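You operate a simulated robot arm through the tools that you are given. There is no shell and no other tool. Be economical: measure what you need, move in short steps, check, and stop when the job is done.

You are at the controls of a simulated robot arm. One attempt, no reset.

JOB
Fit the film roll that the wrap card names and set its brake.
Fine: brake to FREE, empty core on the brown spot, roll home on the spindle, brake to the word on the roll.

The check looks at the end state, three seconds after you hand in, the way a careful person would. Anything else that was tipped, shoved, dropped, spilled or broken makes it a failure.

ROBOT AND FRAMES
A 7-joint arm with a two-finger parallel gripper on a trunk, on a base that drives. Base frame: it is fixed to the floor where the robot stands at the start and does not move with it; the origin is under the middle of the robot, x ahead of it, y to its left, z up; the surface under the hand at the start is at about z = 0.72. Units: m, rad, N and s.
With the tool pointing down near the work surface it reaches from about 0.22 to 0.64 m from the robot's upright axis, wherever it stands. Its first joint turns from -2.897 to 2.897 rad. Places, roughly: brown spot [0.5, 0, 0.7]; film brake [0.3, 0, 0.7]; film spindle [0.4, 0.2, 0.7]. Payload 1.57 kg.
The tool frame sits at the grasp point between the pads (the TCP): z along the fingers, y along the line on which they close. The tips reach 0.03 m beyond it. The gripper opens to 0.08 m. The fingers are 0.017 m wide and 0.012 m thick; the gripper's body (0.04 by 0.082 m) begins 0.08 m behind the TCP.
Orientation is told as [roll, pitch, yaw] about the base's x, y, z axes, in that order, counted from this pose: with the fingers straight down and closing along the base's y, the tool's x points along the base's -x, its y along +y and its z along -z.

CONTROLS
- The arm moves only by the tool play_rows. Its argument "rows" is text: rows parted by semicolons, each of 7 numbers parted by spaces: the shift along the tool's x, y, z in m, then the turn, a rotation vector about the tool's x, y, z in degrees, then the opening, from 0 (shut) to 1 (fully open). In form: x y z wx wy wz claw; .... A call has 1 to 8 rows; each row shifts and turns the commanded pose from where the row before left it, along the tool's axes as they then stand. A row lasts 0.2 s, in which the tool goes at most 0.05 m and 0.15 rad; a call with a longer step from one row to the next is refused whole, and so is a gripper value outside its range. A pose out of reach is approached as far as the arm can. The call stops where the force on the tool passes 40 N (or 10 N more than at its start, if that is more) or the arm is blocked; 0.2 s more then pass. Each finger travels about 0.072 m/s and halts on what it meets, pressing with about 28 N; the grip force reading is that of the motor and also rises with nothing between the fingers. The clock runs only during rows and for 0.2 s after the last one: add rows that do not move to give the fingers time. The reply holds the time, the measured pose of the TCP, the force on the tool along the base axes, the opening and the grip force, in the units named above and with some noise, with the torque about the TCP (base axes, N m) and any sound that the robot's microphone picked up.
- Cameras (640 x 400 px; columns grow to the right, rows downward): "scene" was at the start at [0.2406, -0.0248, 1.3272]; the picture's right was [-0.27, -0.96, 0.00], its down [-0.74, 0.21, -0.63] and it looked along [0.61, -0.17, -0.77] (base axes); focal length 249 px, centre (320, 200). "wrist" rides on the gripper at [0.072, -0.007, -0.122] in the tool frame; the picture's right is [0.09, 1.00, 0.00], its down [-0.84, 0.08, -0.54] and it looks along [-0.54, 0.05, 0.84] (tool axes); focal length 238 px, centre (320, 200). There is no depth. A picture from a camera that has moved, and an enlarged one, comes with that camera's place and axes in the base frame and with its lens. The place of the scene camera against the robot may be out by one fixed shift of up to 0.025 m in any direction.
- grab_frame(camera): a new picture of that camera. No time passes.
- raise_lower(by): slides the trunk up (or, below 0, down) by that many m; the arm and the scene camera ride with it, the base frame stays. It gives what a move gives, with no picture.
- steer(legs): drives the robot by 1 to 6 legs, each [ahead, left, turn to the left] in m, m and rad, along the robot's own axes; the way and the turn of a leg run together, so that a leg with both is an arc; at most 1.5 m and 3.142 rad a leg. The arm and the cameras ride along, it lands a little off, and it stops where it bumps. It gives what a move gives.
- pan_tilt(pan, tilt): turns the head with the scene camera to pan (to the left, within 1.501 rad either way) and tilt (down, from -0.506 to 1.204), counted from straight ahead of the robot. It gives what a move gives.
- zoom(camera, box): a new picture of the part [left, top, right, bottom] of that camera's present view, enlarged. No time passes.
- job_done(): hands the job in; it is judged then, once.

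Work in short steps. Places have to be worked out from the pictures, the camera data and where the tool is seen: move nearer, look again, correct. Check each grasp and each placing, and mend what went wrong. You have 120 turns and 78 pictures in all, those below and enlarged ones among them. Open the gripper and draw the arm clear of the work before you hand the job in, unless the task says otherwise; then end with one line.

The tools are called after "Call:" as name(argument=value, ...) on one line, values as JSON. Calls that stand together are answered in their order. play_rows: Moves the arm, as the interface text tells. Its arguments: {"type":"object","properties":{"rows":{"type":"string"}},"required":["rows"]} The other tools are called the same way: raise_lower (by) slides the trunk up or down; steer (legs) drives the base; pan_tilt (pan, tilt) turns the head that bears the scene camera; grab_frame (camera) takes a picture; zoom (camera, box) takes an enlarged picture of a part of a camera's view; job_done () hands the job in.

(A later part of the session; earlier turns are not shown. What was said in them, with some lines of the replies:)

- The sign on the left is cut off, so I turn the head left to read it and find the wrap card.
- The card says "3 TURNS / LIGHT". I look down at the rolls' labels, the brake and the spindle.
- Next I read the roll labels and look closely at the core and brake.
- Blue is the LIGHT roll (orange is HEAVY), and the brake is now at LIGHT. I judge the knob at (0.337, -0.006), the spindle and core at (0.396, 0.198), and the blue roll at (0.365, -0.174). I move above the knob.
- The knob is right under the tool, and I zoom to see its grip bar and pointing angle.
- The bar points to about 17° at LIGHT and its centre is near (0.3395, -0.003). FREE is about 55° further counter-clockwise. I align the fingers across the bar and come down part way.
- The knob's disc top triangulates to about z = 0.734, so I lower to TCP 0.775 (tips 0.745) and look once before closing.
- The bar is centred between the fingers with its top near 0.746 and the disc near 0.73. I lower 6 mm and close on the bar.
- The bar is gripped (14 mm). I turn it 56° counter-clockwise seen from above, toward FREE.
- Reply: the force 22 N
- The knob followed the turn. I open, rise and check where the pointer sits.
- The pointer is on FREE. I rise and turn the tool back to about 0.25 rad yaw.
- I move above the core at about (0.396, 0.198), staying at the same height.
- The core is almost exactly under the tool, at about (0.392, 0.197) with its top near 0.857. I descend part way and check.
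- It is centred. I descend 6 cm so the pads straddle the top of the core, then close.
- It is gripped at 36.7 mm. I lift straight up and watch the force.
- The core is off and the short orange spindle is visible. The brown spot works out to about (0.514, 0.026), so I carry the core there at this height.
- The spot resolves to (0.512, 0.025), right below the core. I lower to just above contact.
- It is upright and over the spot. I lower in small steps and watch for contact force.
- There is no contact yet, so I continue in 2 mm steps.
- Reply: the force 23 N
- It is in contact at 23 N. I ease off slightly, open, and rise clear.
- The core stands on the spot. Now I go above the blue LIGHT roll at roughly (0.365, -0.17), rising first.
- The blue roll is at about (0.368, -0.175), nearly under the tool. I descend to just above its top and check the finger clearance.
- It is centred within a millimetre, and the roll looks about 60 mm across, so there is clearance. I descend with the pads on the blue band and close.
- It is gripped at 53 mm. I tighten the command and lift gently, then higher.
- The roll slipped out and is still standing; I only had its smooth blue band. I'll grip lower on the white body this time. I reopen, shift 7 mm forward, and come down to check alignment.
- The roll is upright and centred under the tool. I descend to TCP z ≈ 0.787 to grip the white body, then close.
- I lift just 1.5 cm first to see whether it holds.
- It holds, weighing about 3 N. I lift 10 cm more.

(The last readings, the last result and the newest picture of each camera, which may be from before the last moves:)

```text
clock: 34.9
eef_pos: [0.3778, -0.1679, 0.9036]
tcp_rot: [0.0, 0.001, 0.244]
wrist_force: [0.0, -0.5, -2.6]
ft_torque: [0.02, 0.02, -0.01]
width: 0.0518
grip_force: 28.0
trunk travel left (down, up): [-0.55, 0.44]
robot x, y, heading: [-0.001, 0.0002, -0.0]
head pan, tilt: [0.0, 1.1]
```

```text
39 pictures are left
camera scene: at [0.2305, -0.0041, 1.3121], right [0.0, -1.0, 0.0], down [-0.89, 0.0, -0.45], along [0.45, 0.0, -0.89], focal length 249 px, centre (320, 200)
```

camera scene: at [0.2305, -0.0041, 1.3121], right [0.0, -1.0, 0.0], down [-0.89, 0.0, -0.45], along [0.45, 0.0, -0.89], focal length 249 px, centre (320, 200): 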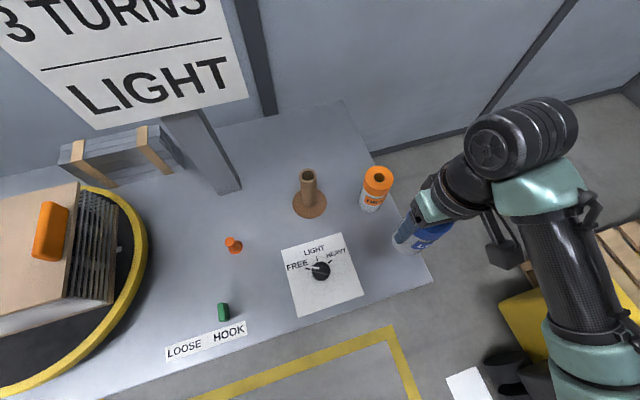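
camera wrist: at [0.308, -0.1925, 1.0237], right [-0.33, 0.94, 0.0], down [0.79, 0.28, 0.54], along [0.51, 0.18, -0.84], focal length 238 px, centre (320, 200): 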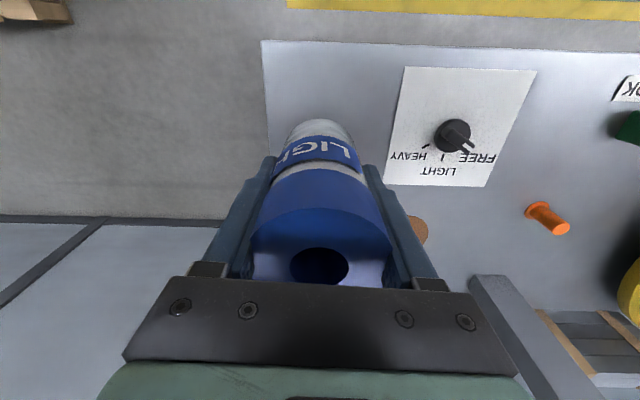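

The roll is held upright. I carry it toward the spindle at (0.394, 0.197), with its bottom near z = 0.835, above everything on the way.

Call:
play_rows(rows="-0.013 0.0438 0 0 0 0 0.3;-0.013 0.0438 0 0 0 0 0.3;-0.013 0.0438 0 0 0 0 0.3;-0.013 0.0438 0 0 0 0 0.3;-0.013 0.0438 0 0 0 0 0.3;-0.013 0.0438 0 0 0 0 0.3;-0.013 0.0438 0 0 0 0 0.3;-0.013 0.0438 0 0 0 0 0.3")

Call:
grab_frame(camera="wrist")

Call:
grab_frame(camera="scene")

```text
clock: 36.6
eef_pos: [0.3951, 0.1966, 0.9018]
tcp_rot: [-0.002, 0.0, 0.243]
wrist_force: [0.5, -0.1, -3.0]
ft_torque: [0.01, -0.02, 0.02]
width: 0.052
grip_force: 27.9
trunk travel left (down, up): [-0.55, 0.44]
robot x, y, heading: [-0.0029, -0.0013, 0.006]
head pan, tilt: [0.0, 1.1]
```

```text
38 pictures are left
camera wrist: at [0.3256, 0.1735, 1.0221], right [-0.33, 0.94, 0.0], down [0.79, 0.28, 0.54], along [0.51, 0.18, -0.84], focal length 238 px, centre (320, 200)
```

wrist: 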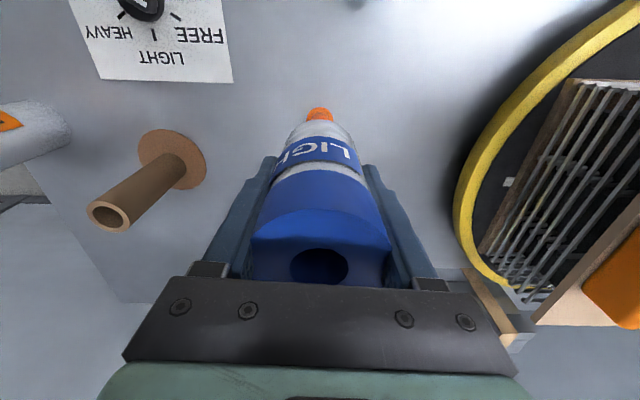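

```text
37 pictures are left
camera scene: at [0.2305, -0.0032, 1.3121], right [0.0, -1.0, 0.0], down [-0.89, 0.0, -0.45], along [0.45, 0.0, -0.89], focal length 249 px, centre (320, 200)
```

scene: 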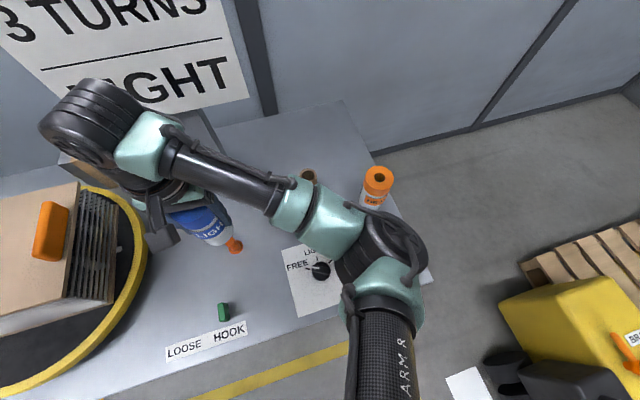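

The spindle shows just beyond the roll's lower end. I zoom both views to judge the residual offset.

Call:
zoom(camera="wrist", box=[240, 90, 400, 190])

Call:
zoom(camera="scene", box=[160, 190, 272, 260])

```text
4.00 times, centred on (320, 140) of wrist
camera zoom: at [0.3256, 0.1735, 1.0221], right [-0.33, 0.94, 0.0], down [0.79, 0.28, 0.54], along [0.51, 0.18, -0.84], focal length 953 px, centre (320, 440)
```

zoom: 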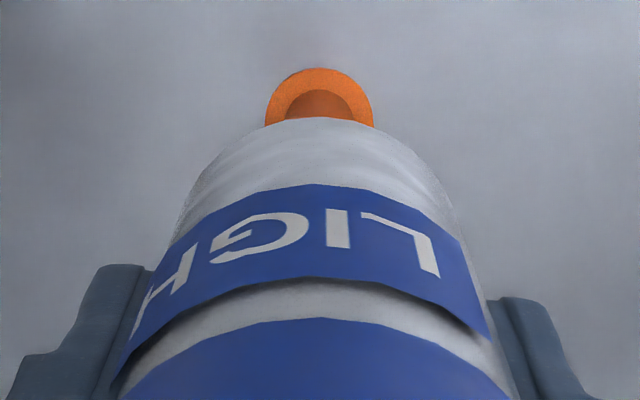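

```text
5.71 times, centred on (216, 225) of scene
camera zoom: at [0.2305, -0.0032, 1.3121], right [0.0, -1.0, 0.0], down [-0.89, 0.0, -0.45], along [0.45, 0.0, -0.89], focal length 1423 px, centre (914, 57)
```

zoom: 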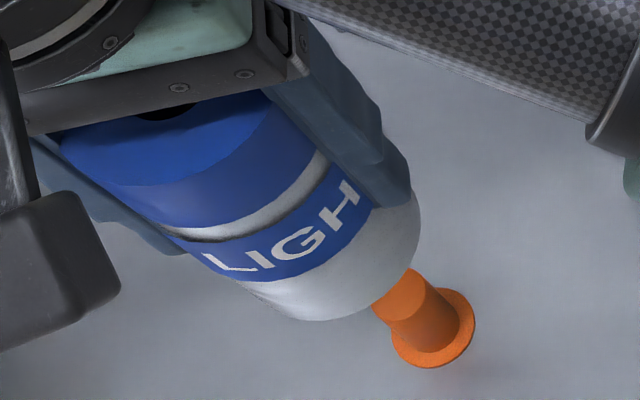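

The lateral offset is about zero. The spindle looks roughly 4 mm further from the robot than the roll axis, with its top near z = 0.764. I shift 4 mm and lower the roll bottom to about 1.5 cm above the spindle tip for a closer comparison.

Call:
play_rows(rows="-0.004 0 0.025 0 0 0 0.3;0 0 0.03 0 0 0 0.3;0 0 0 0 0 0 0.3")

Call:
zoom(camera="wrist", box=[240, 80, 400, 180])

Call:
zoom(camera="scene", box=[160, 190, 272, 260])

```text
clock: 37.5
eef_pos: [0.3997, 0.1958, 0.8458]
tcp_rot: [-0.001, -0.001, 0.246]
wrist_force: [0.1, 0.4, -3.0]
ft_torque: [0.0, 0.03, 0.0]
width: 0.0519
grip_force: 28.0
trunk travel left (down, up): [-0.55, 0.44]
robot x, y, heading: [0.002, 0.001, -0.003]
head pan, tilt: [0.0, 1.1]
```

```text
4.00 times, centred on (320, 130) of wrist
camera zoom: at [0.3305, 0.1721, 0.9665], right [-0.33, 0.94, 0.0], down [0.79, 0.28, 0.54], along [0.51, 0.18, -0.84], focal length 953 px, centre (320, 480)
```

zoom: 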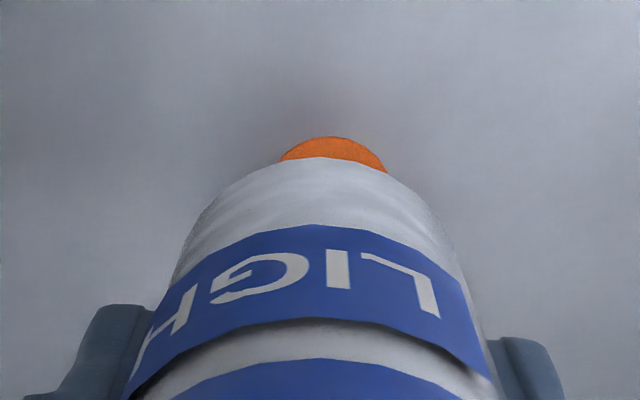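

```text
5.71 times, centred on (216, 225) of scene
camera zoom: at [0.2305, -0.0039, 1.3121], right [0.0, -1.0, 0.0], down [-0.89, 0.0, -0.45], along [0.45, 0.0, -0.89], focal length 1423 px, centre (914, 57)
```

zoom: 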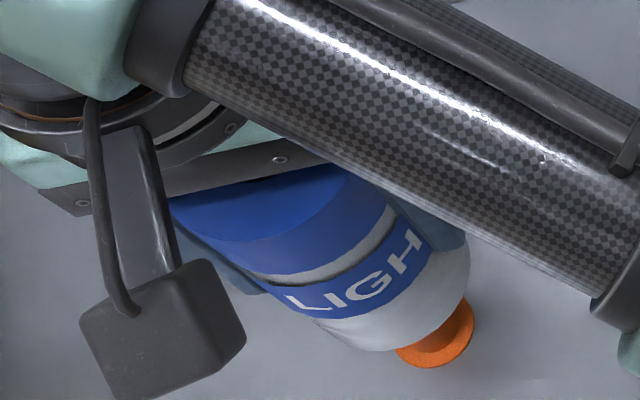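

By the wrist view, x is now aligned and y is off by about 2.5 mm. I zoom the scene view tighter to cross-check.

Call:
zoom(camera="scene", box=[196, 215, 260, 255])

Call:
zoom(camera="wrist", box=[272, 100, 368, 160])

```text
10.00 times, centred on (228, 235) of scene
camera zoom: at [0.2305, -0.0039, 1.3121], right [0.0, -1.0, 0.0], down [-0.89, 0.0, -0.45], along [0.45, 0.0, -0.89], focal length 2490 px, centre (1240, -150)
```

zoom: 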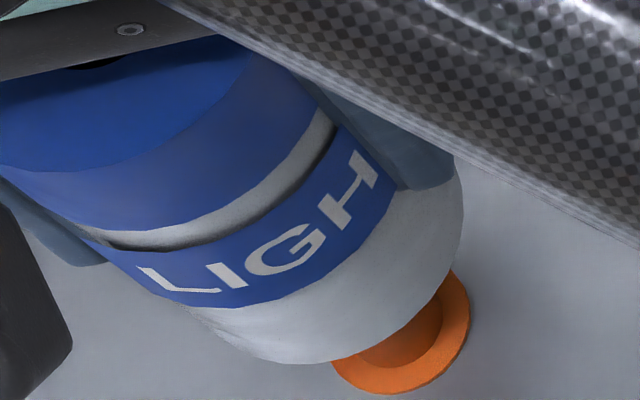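

```text
6.67 times, centred on (320, 130) of wrist
camera zoom: at [0.3305, 0.1721, 0.9665], right [-0.33, 0.94, 0.0], down [0.79, 0.28, 0.54], along [0.51, 0.18, -0.84], focal length 1589 px, centre (320, 667)
```

zoom: 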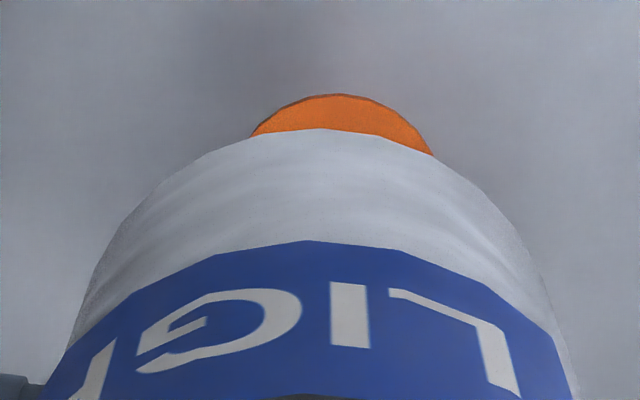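

Wrist view and the earlier core grasp both say the spindle is about 2.5 mm toward +tool-y, and both views put x within 1–2 mm. I correct and lower 1 cm, then re-check.

Call:
play_rows(rows="-0.0012 0.0025 0.005 0 0 0 0.3;0 0 0.005 0 0 0 0.3;0 0 0 0 0 0 0.3;0 0 0 0 0 0 0.3")

Call:
zoom(camera="wrist", box=[272, 100, 368, 160])

Call:
zoom(camera="scene", box=[196, 215, 260, 255])

```text
clock: 38.5
eef_pos: [0.398, 0.1996, 0.8369]
tcp_rot: [-0.001, 0.0, 0.243]
wrist_force: [-0.3, 0.0, -3.1]
ft_torque: [0.02, 0.01, 0.02]
width: 0.0518
grip_force: 28.2
trunk travel left (down, up): [-0.55, 0.44]
robot x, y, heading: [0.0026, -0.0002, -0.002]
head pan, tilt: [0.0, 1.1]
```

```text
6.67 times, centred on (320, 130) of wrist
camera zoom: at [0.3298, 0.1747, 0.9568], right [-0.33, 0.94, 0.0], down [0.79, 0.28, 0.54], along [0.51, 0.18, -0.84], focal length 1589 px, centre (320, 667)
```

zoom: 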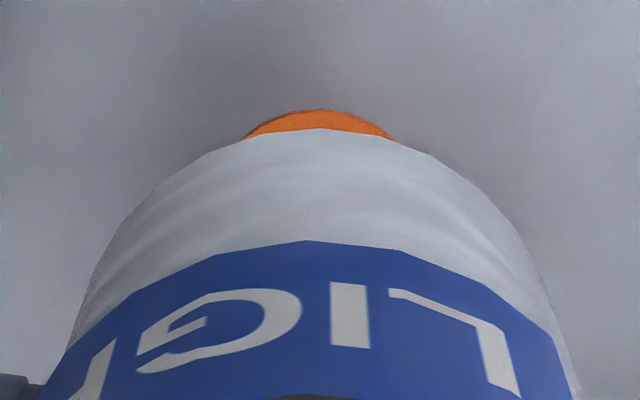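

```text
10.00 times, centred on (228, 235) of scene
camera zoom: at [0.2304, -0.0039, 1.3121], right [0.0, -1.0, 0.0], down [-0.89, 0.0, -0.45], along [0.45, 0.0, -0.89], focal length 2490 px, centre (1240, -150)
```

zoom: 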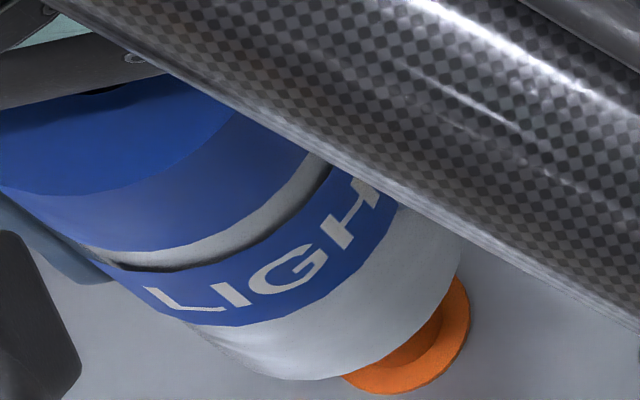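

Both views now agree within about 1 mm. I lower in 4 mm steps, watching for contact.

Call:
play_rows(rows="0 0 0.004 0 0 0 0.3;0 0 0.004 0 0 0 0.3;0 0 0.004 0 0 0 0.3;0 0 0 0 0 0 0.3")

```text
clock: 39.5
eef_pos: [0.3984, 0.1976, 0.8255]
tcp_rot: [-0.003, 0.001, 0.244]
wrist_force: [-6.4, -8.4, 0.1]
ft_torque: [-0.51, 0.43, -0.01]
width: 0.0518
grip_force: 28.4
trunk travel left (down, up): [-0.55, 0.44]
robot x, y, heading: [-0.0005, 0.0022, 0.003]
head pan, tilt: [0.0, 1.1]
```

Lateral contact at the roll's bottom pushes it -x and -y with little vertical force, so the tip is in the bore or on its chamfer. I yield about 1.5 mm that way.

Call:
play_rows(rows="0.0018 -0.0012 0 0 0 0 0.3;0 0 0 0 0 0 0.3")

```text
clock: 40.0
eef_pos: [0.3968, 0.1984, 0.8248]
tcp_rot: [0.001, -0.002, 0.245]
wrist_force: [-1.6, -1.6, -3.9]
ft_torque: [-0.1, 0.09, 0.02]
width: 0.0518
grip_force: 28.1
trunk travel left (down, up): [-0.55, 0.44]
robot x, y, heading: [0.0004, 0.0003, -0.001]
head pan, tilt: [0.0, 1.1]
```

The side force is nearly gone, so I nudge half a millimetre more and keep lowering.

Call:
play_rows(rows="0.0006 -0.0004 0.004 0 0 0 0.3;0 0 0.004 0 0 0 0.3;0 0 0.004 0 0 0 0.3;0 0 0 0 0 0 0.3")

```text
clock: 41.0
eef_pos: [0.3963, 0.1975, 0.8129]
tcp_rot: [0.0, -0.001, 0.245]
wrist_force: [-0.5, 0.0, -2.6]
ft_torque: [0.02, 0.02, 0.02]
width: 0.0517
grip_force: 28.2
trunk travel left (down, up): [-0.55, 0.44]
robot x, y, heading: [-0.0009, 0.0016, 0.005]
head pan, tilt: [0.0, 1.1]
```

It is sliding on freely. I continue down to the flange.

Call:
play_rows(rows="0 0 0.005 0 0 0 0.3;0 0 0.005 0 0 0 0.3;0 0 0.004 0 0 0 0.3;0 0 0.003 0 0 0 0.3;0 0 0 0 0 0 0.3")

```text
clock: 42.2
eef_pos: [0.3955, 0.1975, 0.7954]
tcp_rot: [0.001, 0.001, 0.245]
wrist_force: [-0.2, -0.3, -3.0]
ft_torque: [0.0, 0.04, 0.0]
width: 0.0518
grip_force: 28.3
trunk travel left (down, up): [-0.55, 0.44]
robot x, y, heading: [0.0028, 0.0017, 0.002]
head pan, tilt: [0.0, 1.1]
```

There is still no contact. I continue in 2 mm steps.

Call:
play_rows(rows="0 0 0.002 0 0 0 0.3;0 0 0.002 0 0 0 0.3;0 0 0.002 0 0 0 0.3;0 0 0 0 0 0 0.3")

```text
clock: 43.2
eef_pos: [0.3963, 0.1977, 0.789]
tcp_rot: [-0.001, 0.0, 0.247]
wrist_force: [-0.4, 0.1, -3.0]
ft_torque: [-0.01, 0.0, -0.01]
width: 0.0517
grip_force: 28.3
trunk travel left (down, up): [-0.55, 0.44]
robot x, y, heading: [0.0036, 0.0038, -0.0]
head pan, tilt: [0.0, 1.1]
```

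Call:
play_rows(rows="0 0 0.002 0 0 0 0.3;0 0 0.0015 0 0 0 0.3;0 0 0 0 0 0 0.3")

Call:
zoom(camera="scene", box=[180, 200, 276, 260])

```text
clock: 44.0
eef_pos: [0.3961, 0.1983, 0.7873]
tcp_rot: [0.001, -0.002, 0.245]
wrist_force: [-0.2, 3.9, 13.9]
ft_torque: [-0.11, 0.03, 0.02]
width: 0.0519
grip_force: 27.7
trunk travel left (down, up): [-0.55, 0.44]
robot x, y, heading: [0.0037, -0.0012, -0.002]
head pan, tilt: [0.0, 1.1]
```

```text
6.67 times, centred on (228, 230) of scene
camera zoom: at [0.2293, -0.0041, 1.3125], right [0.0, -1.0, 0.0], down [-0.89, 0.0, -0.45], along [0.45, 0.0, -0.89], focal length 1660 px, centre (933, 0)
```

zoom: 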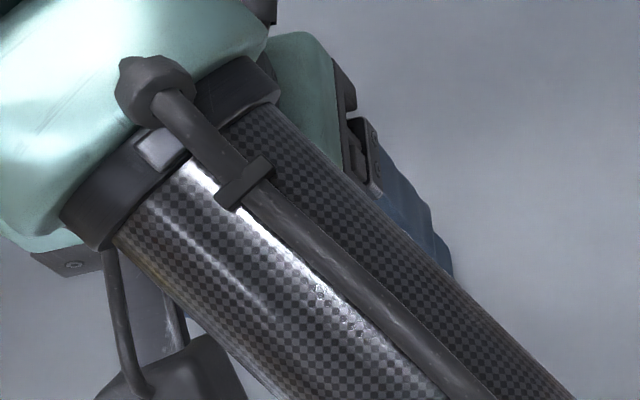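

It is seated (17 N upward change at TCP 0.787). I relax slightly, open and rise straight up.

Call:
play_rows(rows="0 0 -0.001 0 0 0 0.5;0 0 0 0 0 0 0.75;0 0 0 0 0 0 1;0 0 0 0 0 0 1;0 0 -0.03 0 0 0 1;0 0 -0.045 0 0 0 1;0 0 -0.045 0 0 0 1;0 0 -0.045 0 0 0 1")

Call:
grab_frame(camera="wrist")

Call:
grab_frame(camera="scene")

```text
clock: 45.9
eef_pos: [0.3972, 0.1961, 0.9532]
tcp_rot: [-0.002, 0.0, 0.244]
wrist_force: [-0.2, -0.1, 0.3]
ft_torque: [0.0, 0.02, -0.04]
width: 0.08
grip_force: 0.0
trunk travel left (down, up): [-0.55, 0.44]
robot x, y, heading: [-0.0007, -0.0005, 0.003]
head pan, tilt: [0.0, 1.1]
```

```text
27 pictures are left
camera wrist: at [0.3282, 0.1721, 1.0733], right [-0.33, 0.94, 0.0], down [0.79, 0.28, 0.54], along [0.51, 0.18, -0.84], focal length 238 px, centre (320, 200)
```

wrist: 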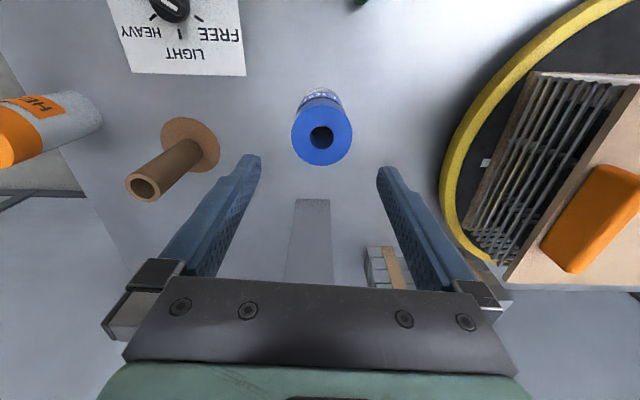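

```text
26 pictures are left
camera scene: at [0.23, -0.0041, 1.3121], right [0.0, -1.0, 0.0], down [-0.89, 0.0, -0.45], along [0.45, 0.0, -0.89], focal length 249 px, centre (320, 200)
```

scene: 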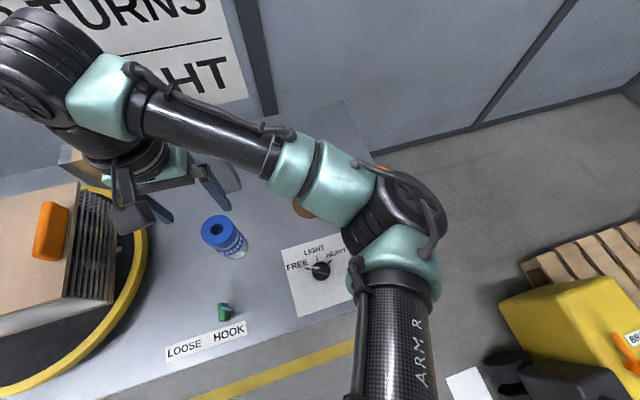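

The roll stands on the spindle. The green HOOK piece looks different, so I zoom to compare.

Call:
zoom(camera="scene", box=[150, 200, 278, 360])

```text
2.50 times, centred on (214, 280) of scene
camera zoom: at [0.23, -0.0041, 1.3121], right [0.0, -1.0, 0.0], down [-0.89, 0.0, -0.45], along [0.45, 0.0, -0.89], focal length 622 px, centre (585, 0)
```

zoom: 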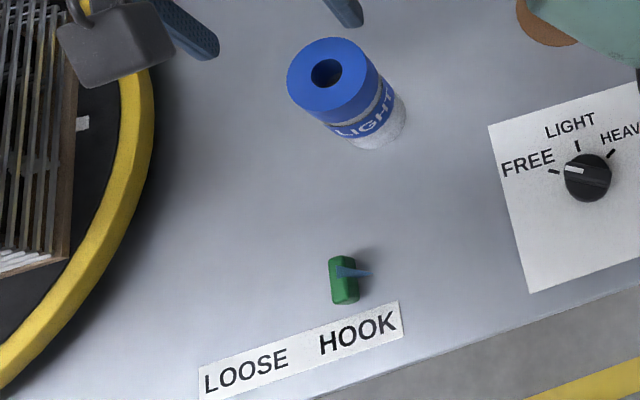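

A small blue tab now shows at the green hook. I haven't touched it, so I'll look again later. Next I return above the brake knob to set LIGHT.

Call:
play_rows(rows="0.0205 -0.0359 0 0 0 0 1;0.0205 -0.0359 0 0 0 0 1;0.0205 -0.0359 0 0 0 0 1;0.0205 -0.0359 0 0 0 0 1;0.0205 -0.0359 0 0 0 0 1;0 0 0 0 0 0 1")

Call:
grab_frame(camera="wrist")

Call:
zoom(camera="wrist", box=[400, 40, 592, 160])

```text
clock: 47.2
eef_pos: [0.3409, -0.0023, 0.9502]
tcp_rot: [0.001, 0.001, 0.245]
wrist_force: [-0.8, 0.7, 0.0]
ft_torque: [-0.05, -0.01, 0.04]
width: 0.0798
grip_force: 0.0
trunk travel left (down, up): [-0.55, 0.44]
robot x, y, heading: [0.0029, 0.003, 0.007]
head pan, tilt: [0.0, 1.1]
```

```text
24 pictures are left
camera wrist: at [0.2707, -0.0263, 1.0703], right [-0.33, 0.94, 0.0], down [0.79, 0.28, 0.54], along [0.51, 0.18, -0.84], focal length 238 px, centre (320, 200)
```

wrist: 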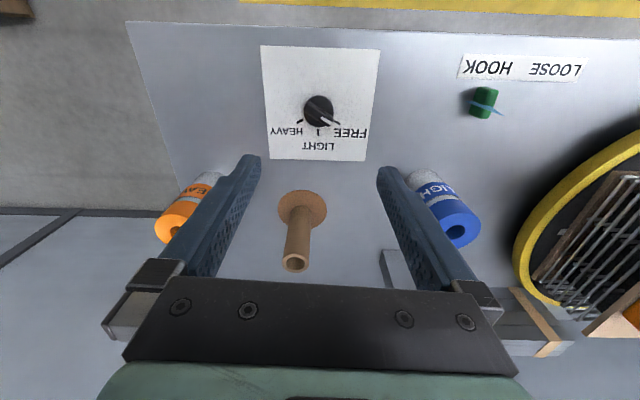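

```text
3.33 times, centred on (496, 100) of wrist
camera zoom: at [0.2707, -0.0263, 1.0703], right [-0.33, 0.94, 0.0], down [0.79, 0.28, 0.54], along [0.51, 0.18, -0.84], focal length 794 px, centre (-267, 533)
```

zoom: 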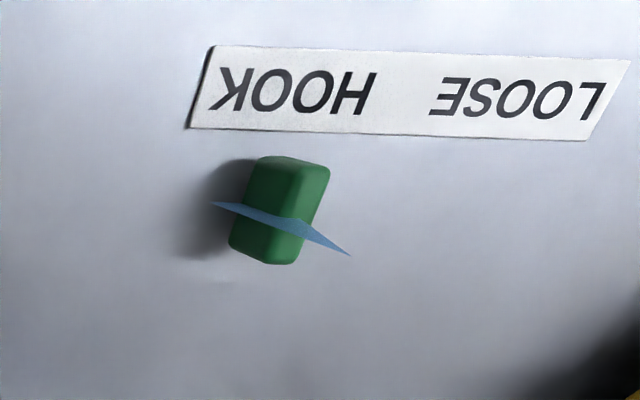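

The tab is thin film at the hook and nothing was displaced, so I leave it alone. I rotate the gripper to match the knob at FREE (yaw ≈ 1.27) while lowering.

Call:
play_rows(rows="0 0 0.015 0 0 -8.4 1;0 0 0.015 0 0 -8.4 1;0 0 0.015 0 0 -8.4 1;0 0 0.015 0 0 -8.4 1;0 0 0.015 0 0 -8.4 1;0 0 0.015 0 0 -8.4 1;0 0 0.015 0 0 -8.4 1;0 0 0 0 0 0 1")

Call:
zoom(camera="wrist", box=[220, 80, 412, 200])

```text
clock: 49.0
eef_pos: [0.3392, -0.0009, 0.8471]
tcp_rot: [0.0, -0.001, 1.273]
wrist_force: [0.4, -0.3, -0.6]
ft_torque: [0.0, 0.02, -0.03]
width: 0.0798
grip_force: 0.1
trunk travel left (down, up): [-0.55, 0.44]
robot x, y, heading: [0.0019, -0.0022, 0.001]
head pan, tilt: [0.0, 1.1]
```

```text
3.33 times, centred on (316, 140) of wrist
camera zoom: at [0.3239, -0.0725, 0.9668], right [-0.98, 0.2, 0.0], down [0.17, 0.82, 0.54], along [0.11, 0.53, -0.84], focal length 794 px, centre (333, 400)
```

zoom: 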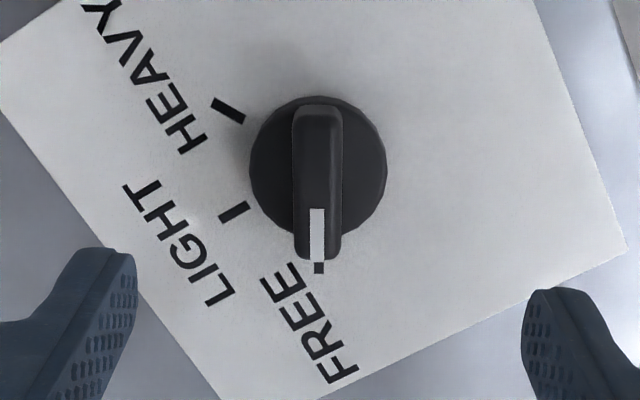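

The bar sits about 4 mm to the left of the finger midpoint. I correct that and lower to the earlier grip height, 0.768.

Call:
play_rows(rows="0.002 -0.004 0.03 0 0 0 1;0 0 0.03 0 0 0 1;0 0 0.013 0 0 0 1;0 0 0 0 0 0 1")

Call:
zoom(camera="wrist", box=[220, 100, 412, 220])

```text
clock: 50.0
eef_pos: [0.3416, -0.0047, 0.7742]
tcp_rot: [0.0, 0.0, 1.271]
wrist_force: [0.5, -0.6, 0.3]
ft_torque: [0.02, -0.03, 0.02]
width: 0.0801
grip_force: 0.0
trunk travel left (down, up): [-0.55, 0.44]
robot x, y, heading: [0.0025, -0.0012, -0.0]
head pan, tilt: [0.0, 1.1]
```

```text
3.33 times, centred on (316, 160) of wrist
camera zoom: at [0.327, -0.0759, 0.8941], right [-0.98, 0.21, 0.0], down [0.17, 0.82, 0.54], along [0.11, 0.53, -0.84], focal length 794 px, centre (333, 333)
```

zoom: 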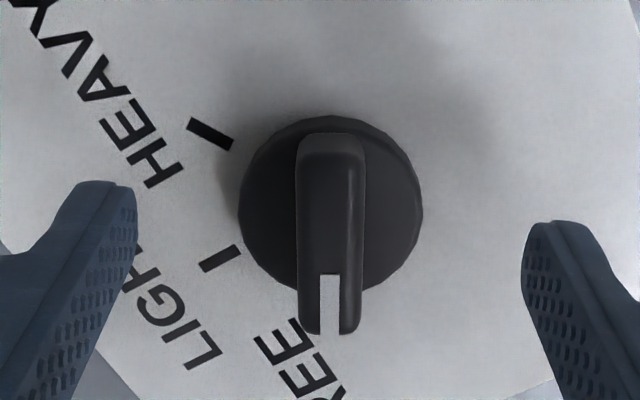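

The bar is centred. I lower 6 mm, then close on it.

Call:
play_rows(rows="0 0 0.006 0 0 0 1;0 0 0 0 0 0 0.5;0 0 0 0 0 0 0.1;0 0 0 0 0 0 0.1;0 0 0 0 0 0 0.1")

```text
clock: 51.2
eef_pos: [0.341, -0.0044, 0.7686]
tcp_rot: [-0.003, 0.0, 1.269]
wrist_force: [6.0, -0.5, -0.2]
ft_torque: [0.09, -0.08, -0.04]
width: 0.0142
grip_force: 30.3
trunk travel left (down, up): [-0.55, 0.44]
robot x, y, heading: [-0.0031, -0.0015, -0.001]
head pan, tilt: [0.0, 1.1]
```

It is gripped. I turn back 56° clockwise to LIGHT.

Call:
play_rows(rows="0 0 0 0 0 8 0.1;0 0 0 0 0 8 0.1;0 0 0 0 0 8 0.1;0 0 0 0 0 8 0.1;0 0 0 0 0 8 0.1;0 0 0 0 0 8 0.1;0 0 0 0 0 8 0.1;0 0 0 0 0 0 0.1")

Call:
play_rows(rows="0 0 0 0 0 0 0.5;0 0 0 0 0 0 1;0 0 0 0 0 0 1;0 0 -0.04 0 0 0 1;0 0 -0.04 0 0 0 1;0 0 -0.04 0 0 0 1;0 0 0 0 0 0 1")

Call:
zoom(camera="wrist", box=[240, 70, 400, 170])

Call:
grab_frame(camera="scene")

```text
clock: 53.0
eef_pos: [0.3417, -0.0039, 0.7675]
tcp_rot: [0.0, 0.001, 0.295]
wrist_force: [-18.3, 2.2, 2.3]
ft_torque: [0.08, 0.18, 0.01]
width: 0.0137
grip_force: 29.1
trunk travel left (down, up): [-0.55, 0.44]
robot x, y, heading: [-0.0005, -0.0003, 0.002]
head pan, tilt: [0.0, 1.1]
```

```text
clock: 54.6
eef_pos: [0.3452, -0.0055, 0.8887]
tcp_rot: [0.0, 0.0, 0.292]
wrist_force: [-0.1, 0.3, 0.3]
ft_torque: [-0.02, 0.04, 0.01]
width: 0.08
grip_force: 0.1
trunk travel left (down, up): [-0.55, 0.44]
robot x, y, heading: [-0.0034, -0.0012, -0.003]
head pan, tilt: [0.0, 1.1]
```

```text
4.00 times, centred on (320, 120) of wrist
camera zoom: at [0.277, -0.0325, 1.0089], right [-0.38, 0.93, 0.0], down [0.78, 0.32, 0.54], along [0.5, 0.2, -0.84], focal length 953 px, centre (320, 520)
```

zoom: 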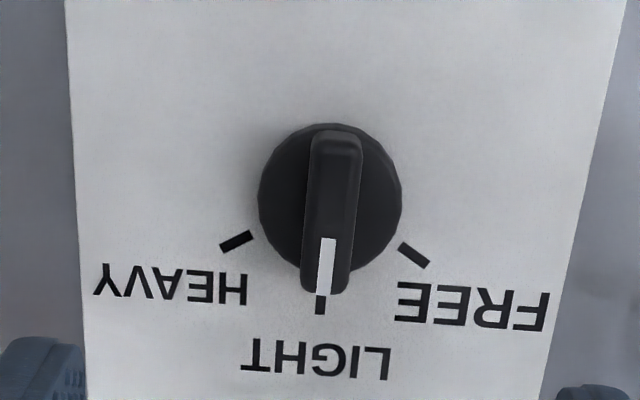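

```text
19 pictures are left
camera scene: at [0.2302, -0.004, 1.3122], right [0.0, -1.0, 0.0], down [-0.89, 0.0, -0.45], along [0.45, 0.0, -0.89], focal length 249 px, centre (320, 200)
```

scene: 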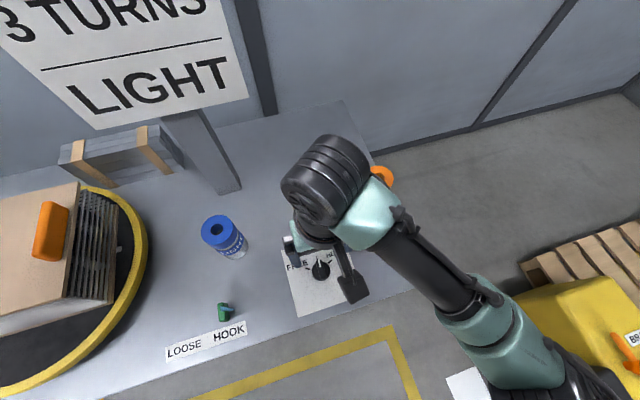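

The pointer is on LIGHT. I draw the arm up and clear to the right, then take a last look at everything.

Call:
play_rows(rows="0 0 -0.045 0 0 0 1;0 0 -0.045 0 0 0 1;0 0 -0.045 0 0 0 1;0 0 -0.045 0 0 0 1;0 -0.045 0 0 0 0 1;0 -0.045 0 0 0 0 1;0 -0.045 0 0 0 0 1;0 -0.045 0 0 0 0 1")

Call:
grab_frame(camera="scene")

Call:
zoom(camera="scene", box=[190, 150, 430, 330])

```text
clock: 56.5
eef_pos: [0.3968, -0.1754, 1.0659]
tcp_rot: [-0.001, 0.001, 0.292]
wrist_force: [-0.3, -0.3, 0.2]
ft_torque: [0.01, 0.01, 0.0]
width: 0.08
grip_force: 0.1
trunk travel left (down, up): [-0.55, 0.44]
robot x, y, heading: [-0.0003, 0.0014, -0.003]
head pan, tilt: [0.0, 1.1]
```

```text
18 pictures are left
camera scene: at [0.2302, -0.0043, 1.3122], right [0.0, -1.0, 0.0], down [-0.89, 0.0, -0.45], along [0.45, 0.0, -0.89], focal length 249 px, centre (320, 200)
```

scene: 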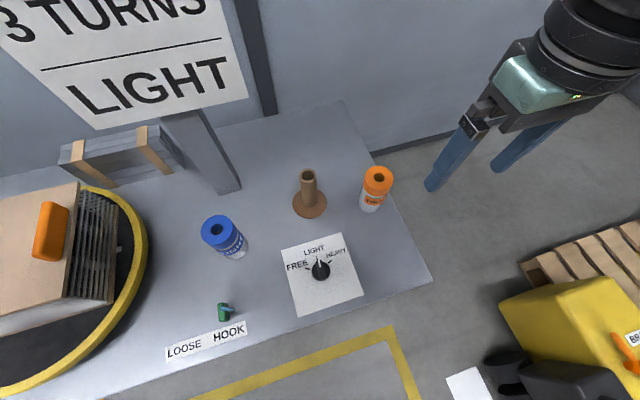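

```text
2.22 times, centred on (310, 240) of scene
camera zoom: at [0.2302, -0.0043, 1.3122], right [0.0, -1.0, 0.0], down [-0.89, 0.0, -0.45], along [0.45, 0.0, -0.89], focal length 553 px, centre (342, 111)
```

zoom: 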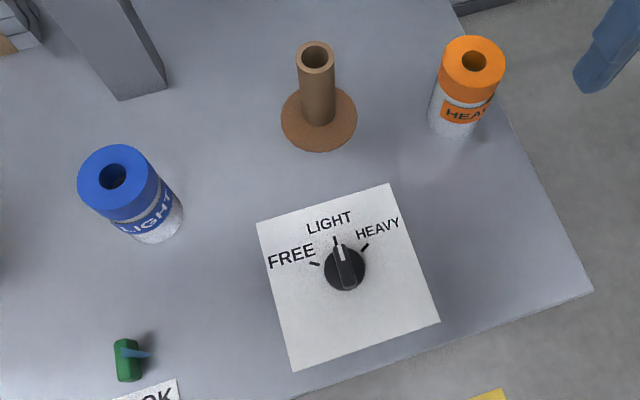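

The end state looks right: core upright on the brown spot, LIGHT roll on the spindle, brake pointing at LIGHT, orange roll untouched, and the arm clear. I hand in.

Call:
job_done()

```text
The job is handed in.
```

I fitted the blue LIGHT roll on the spindle, stood the empty core on the brown spot, and set the brake to FREE for the swap, then back to LIGHT; the roll slipped from the gripper once, stayed standing on the table, and held on the second grip.
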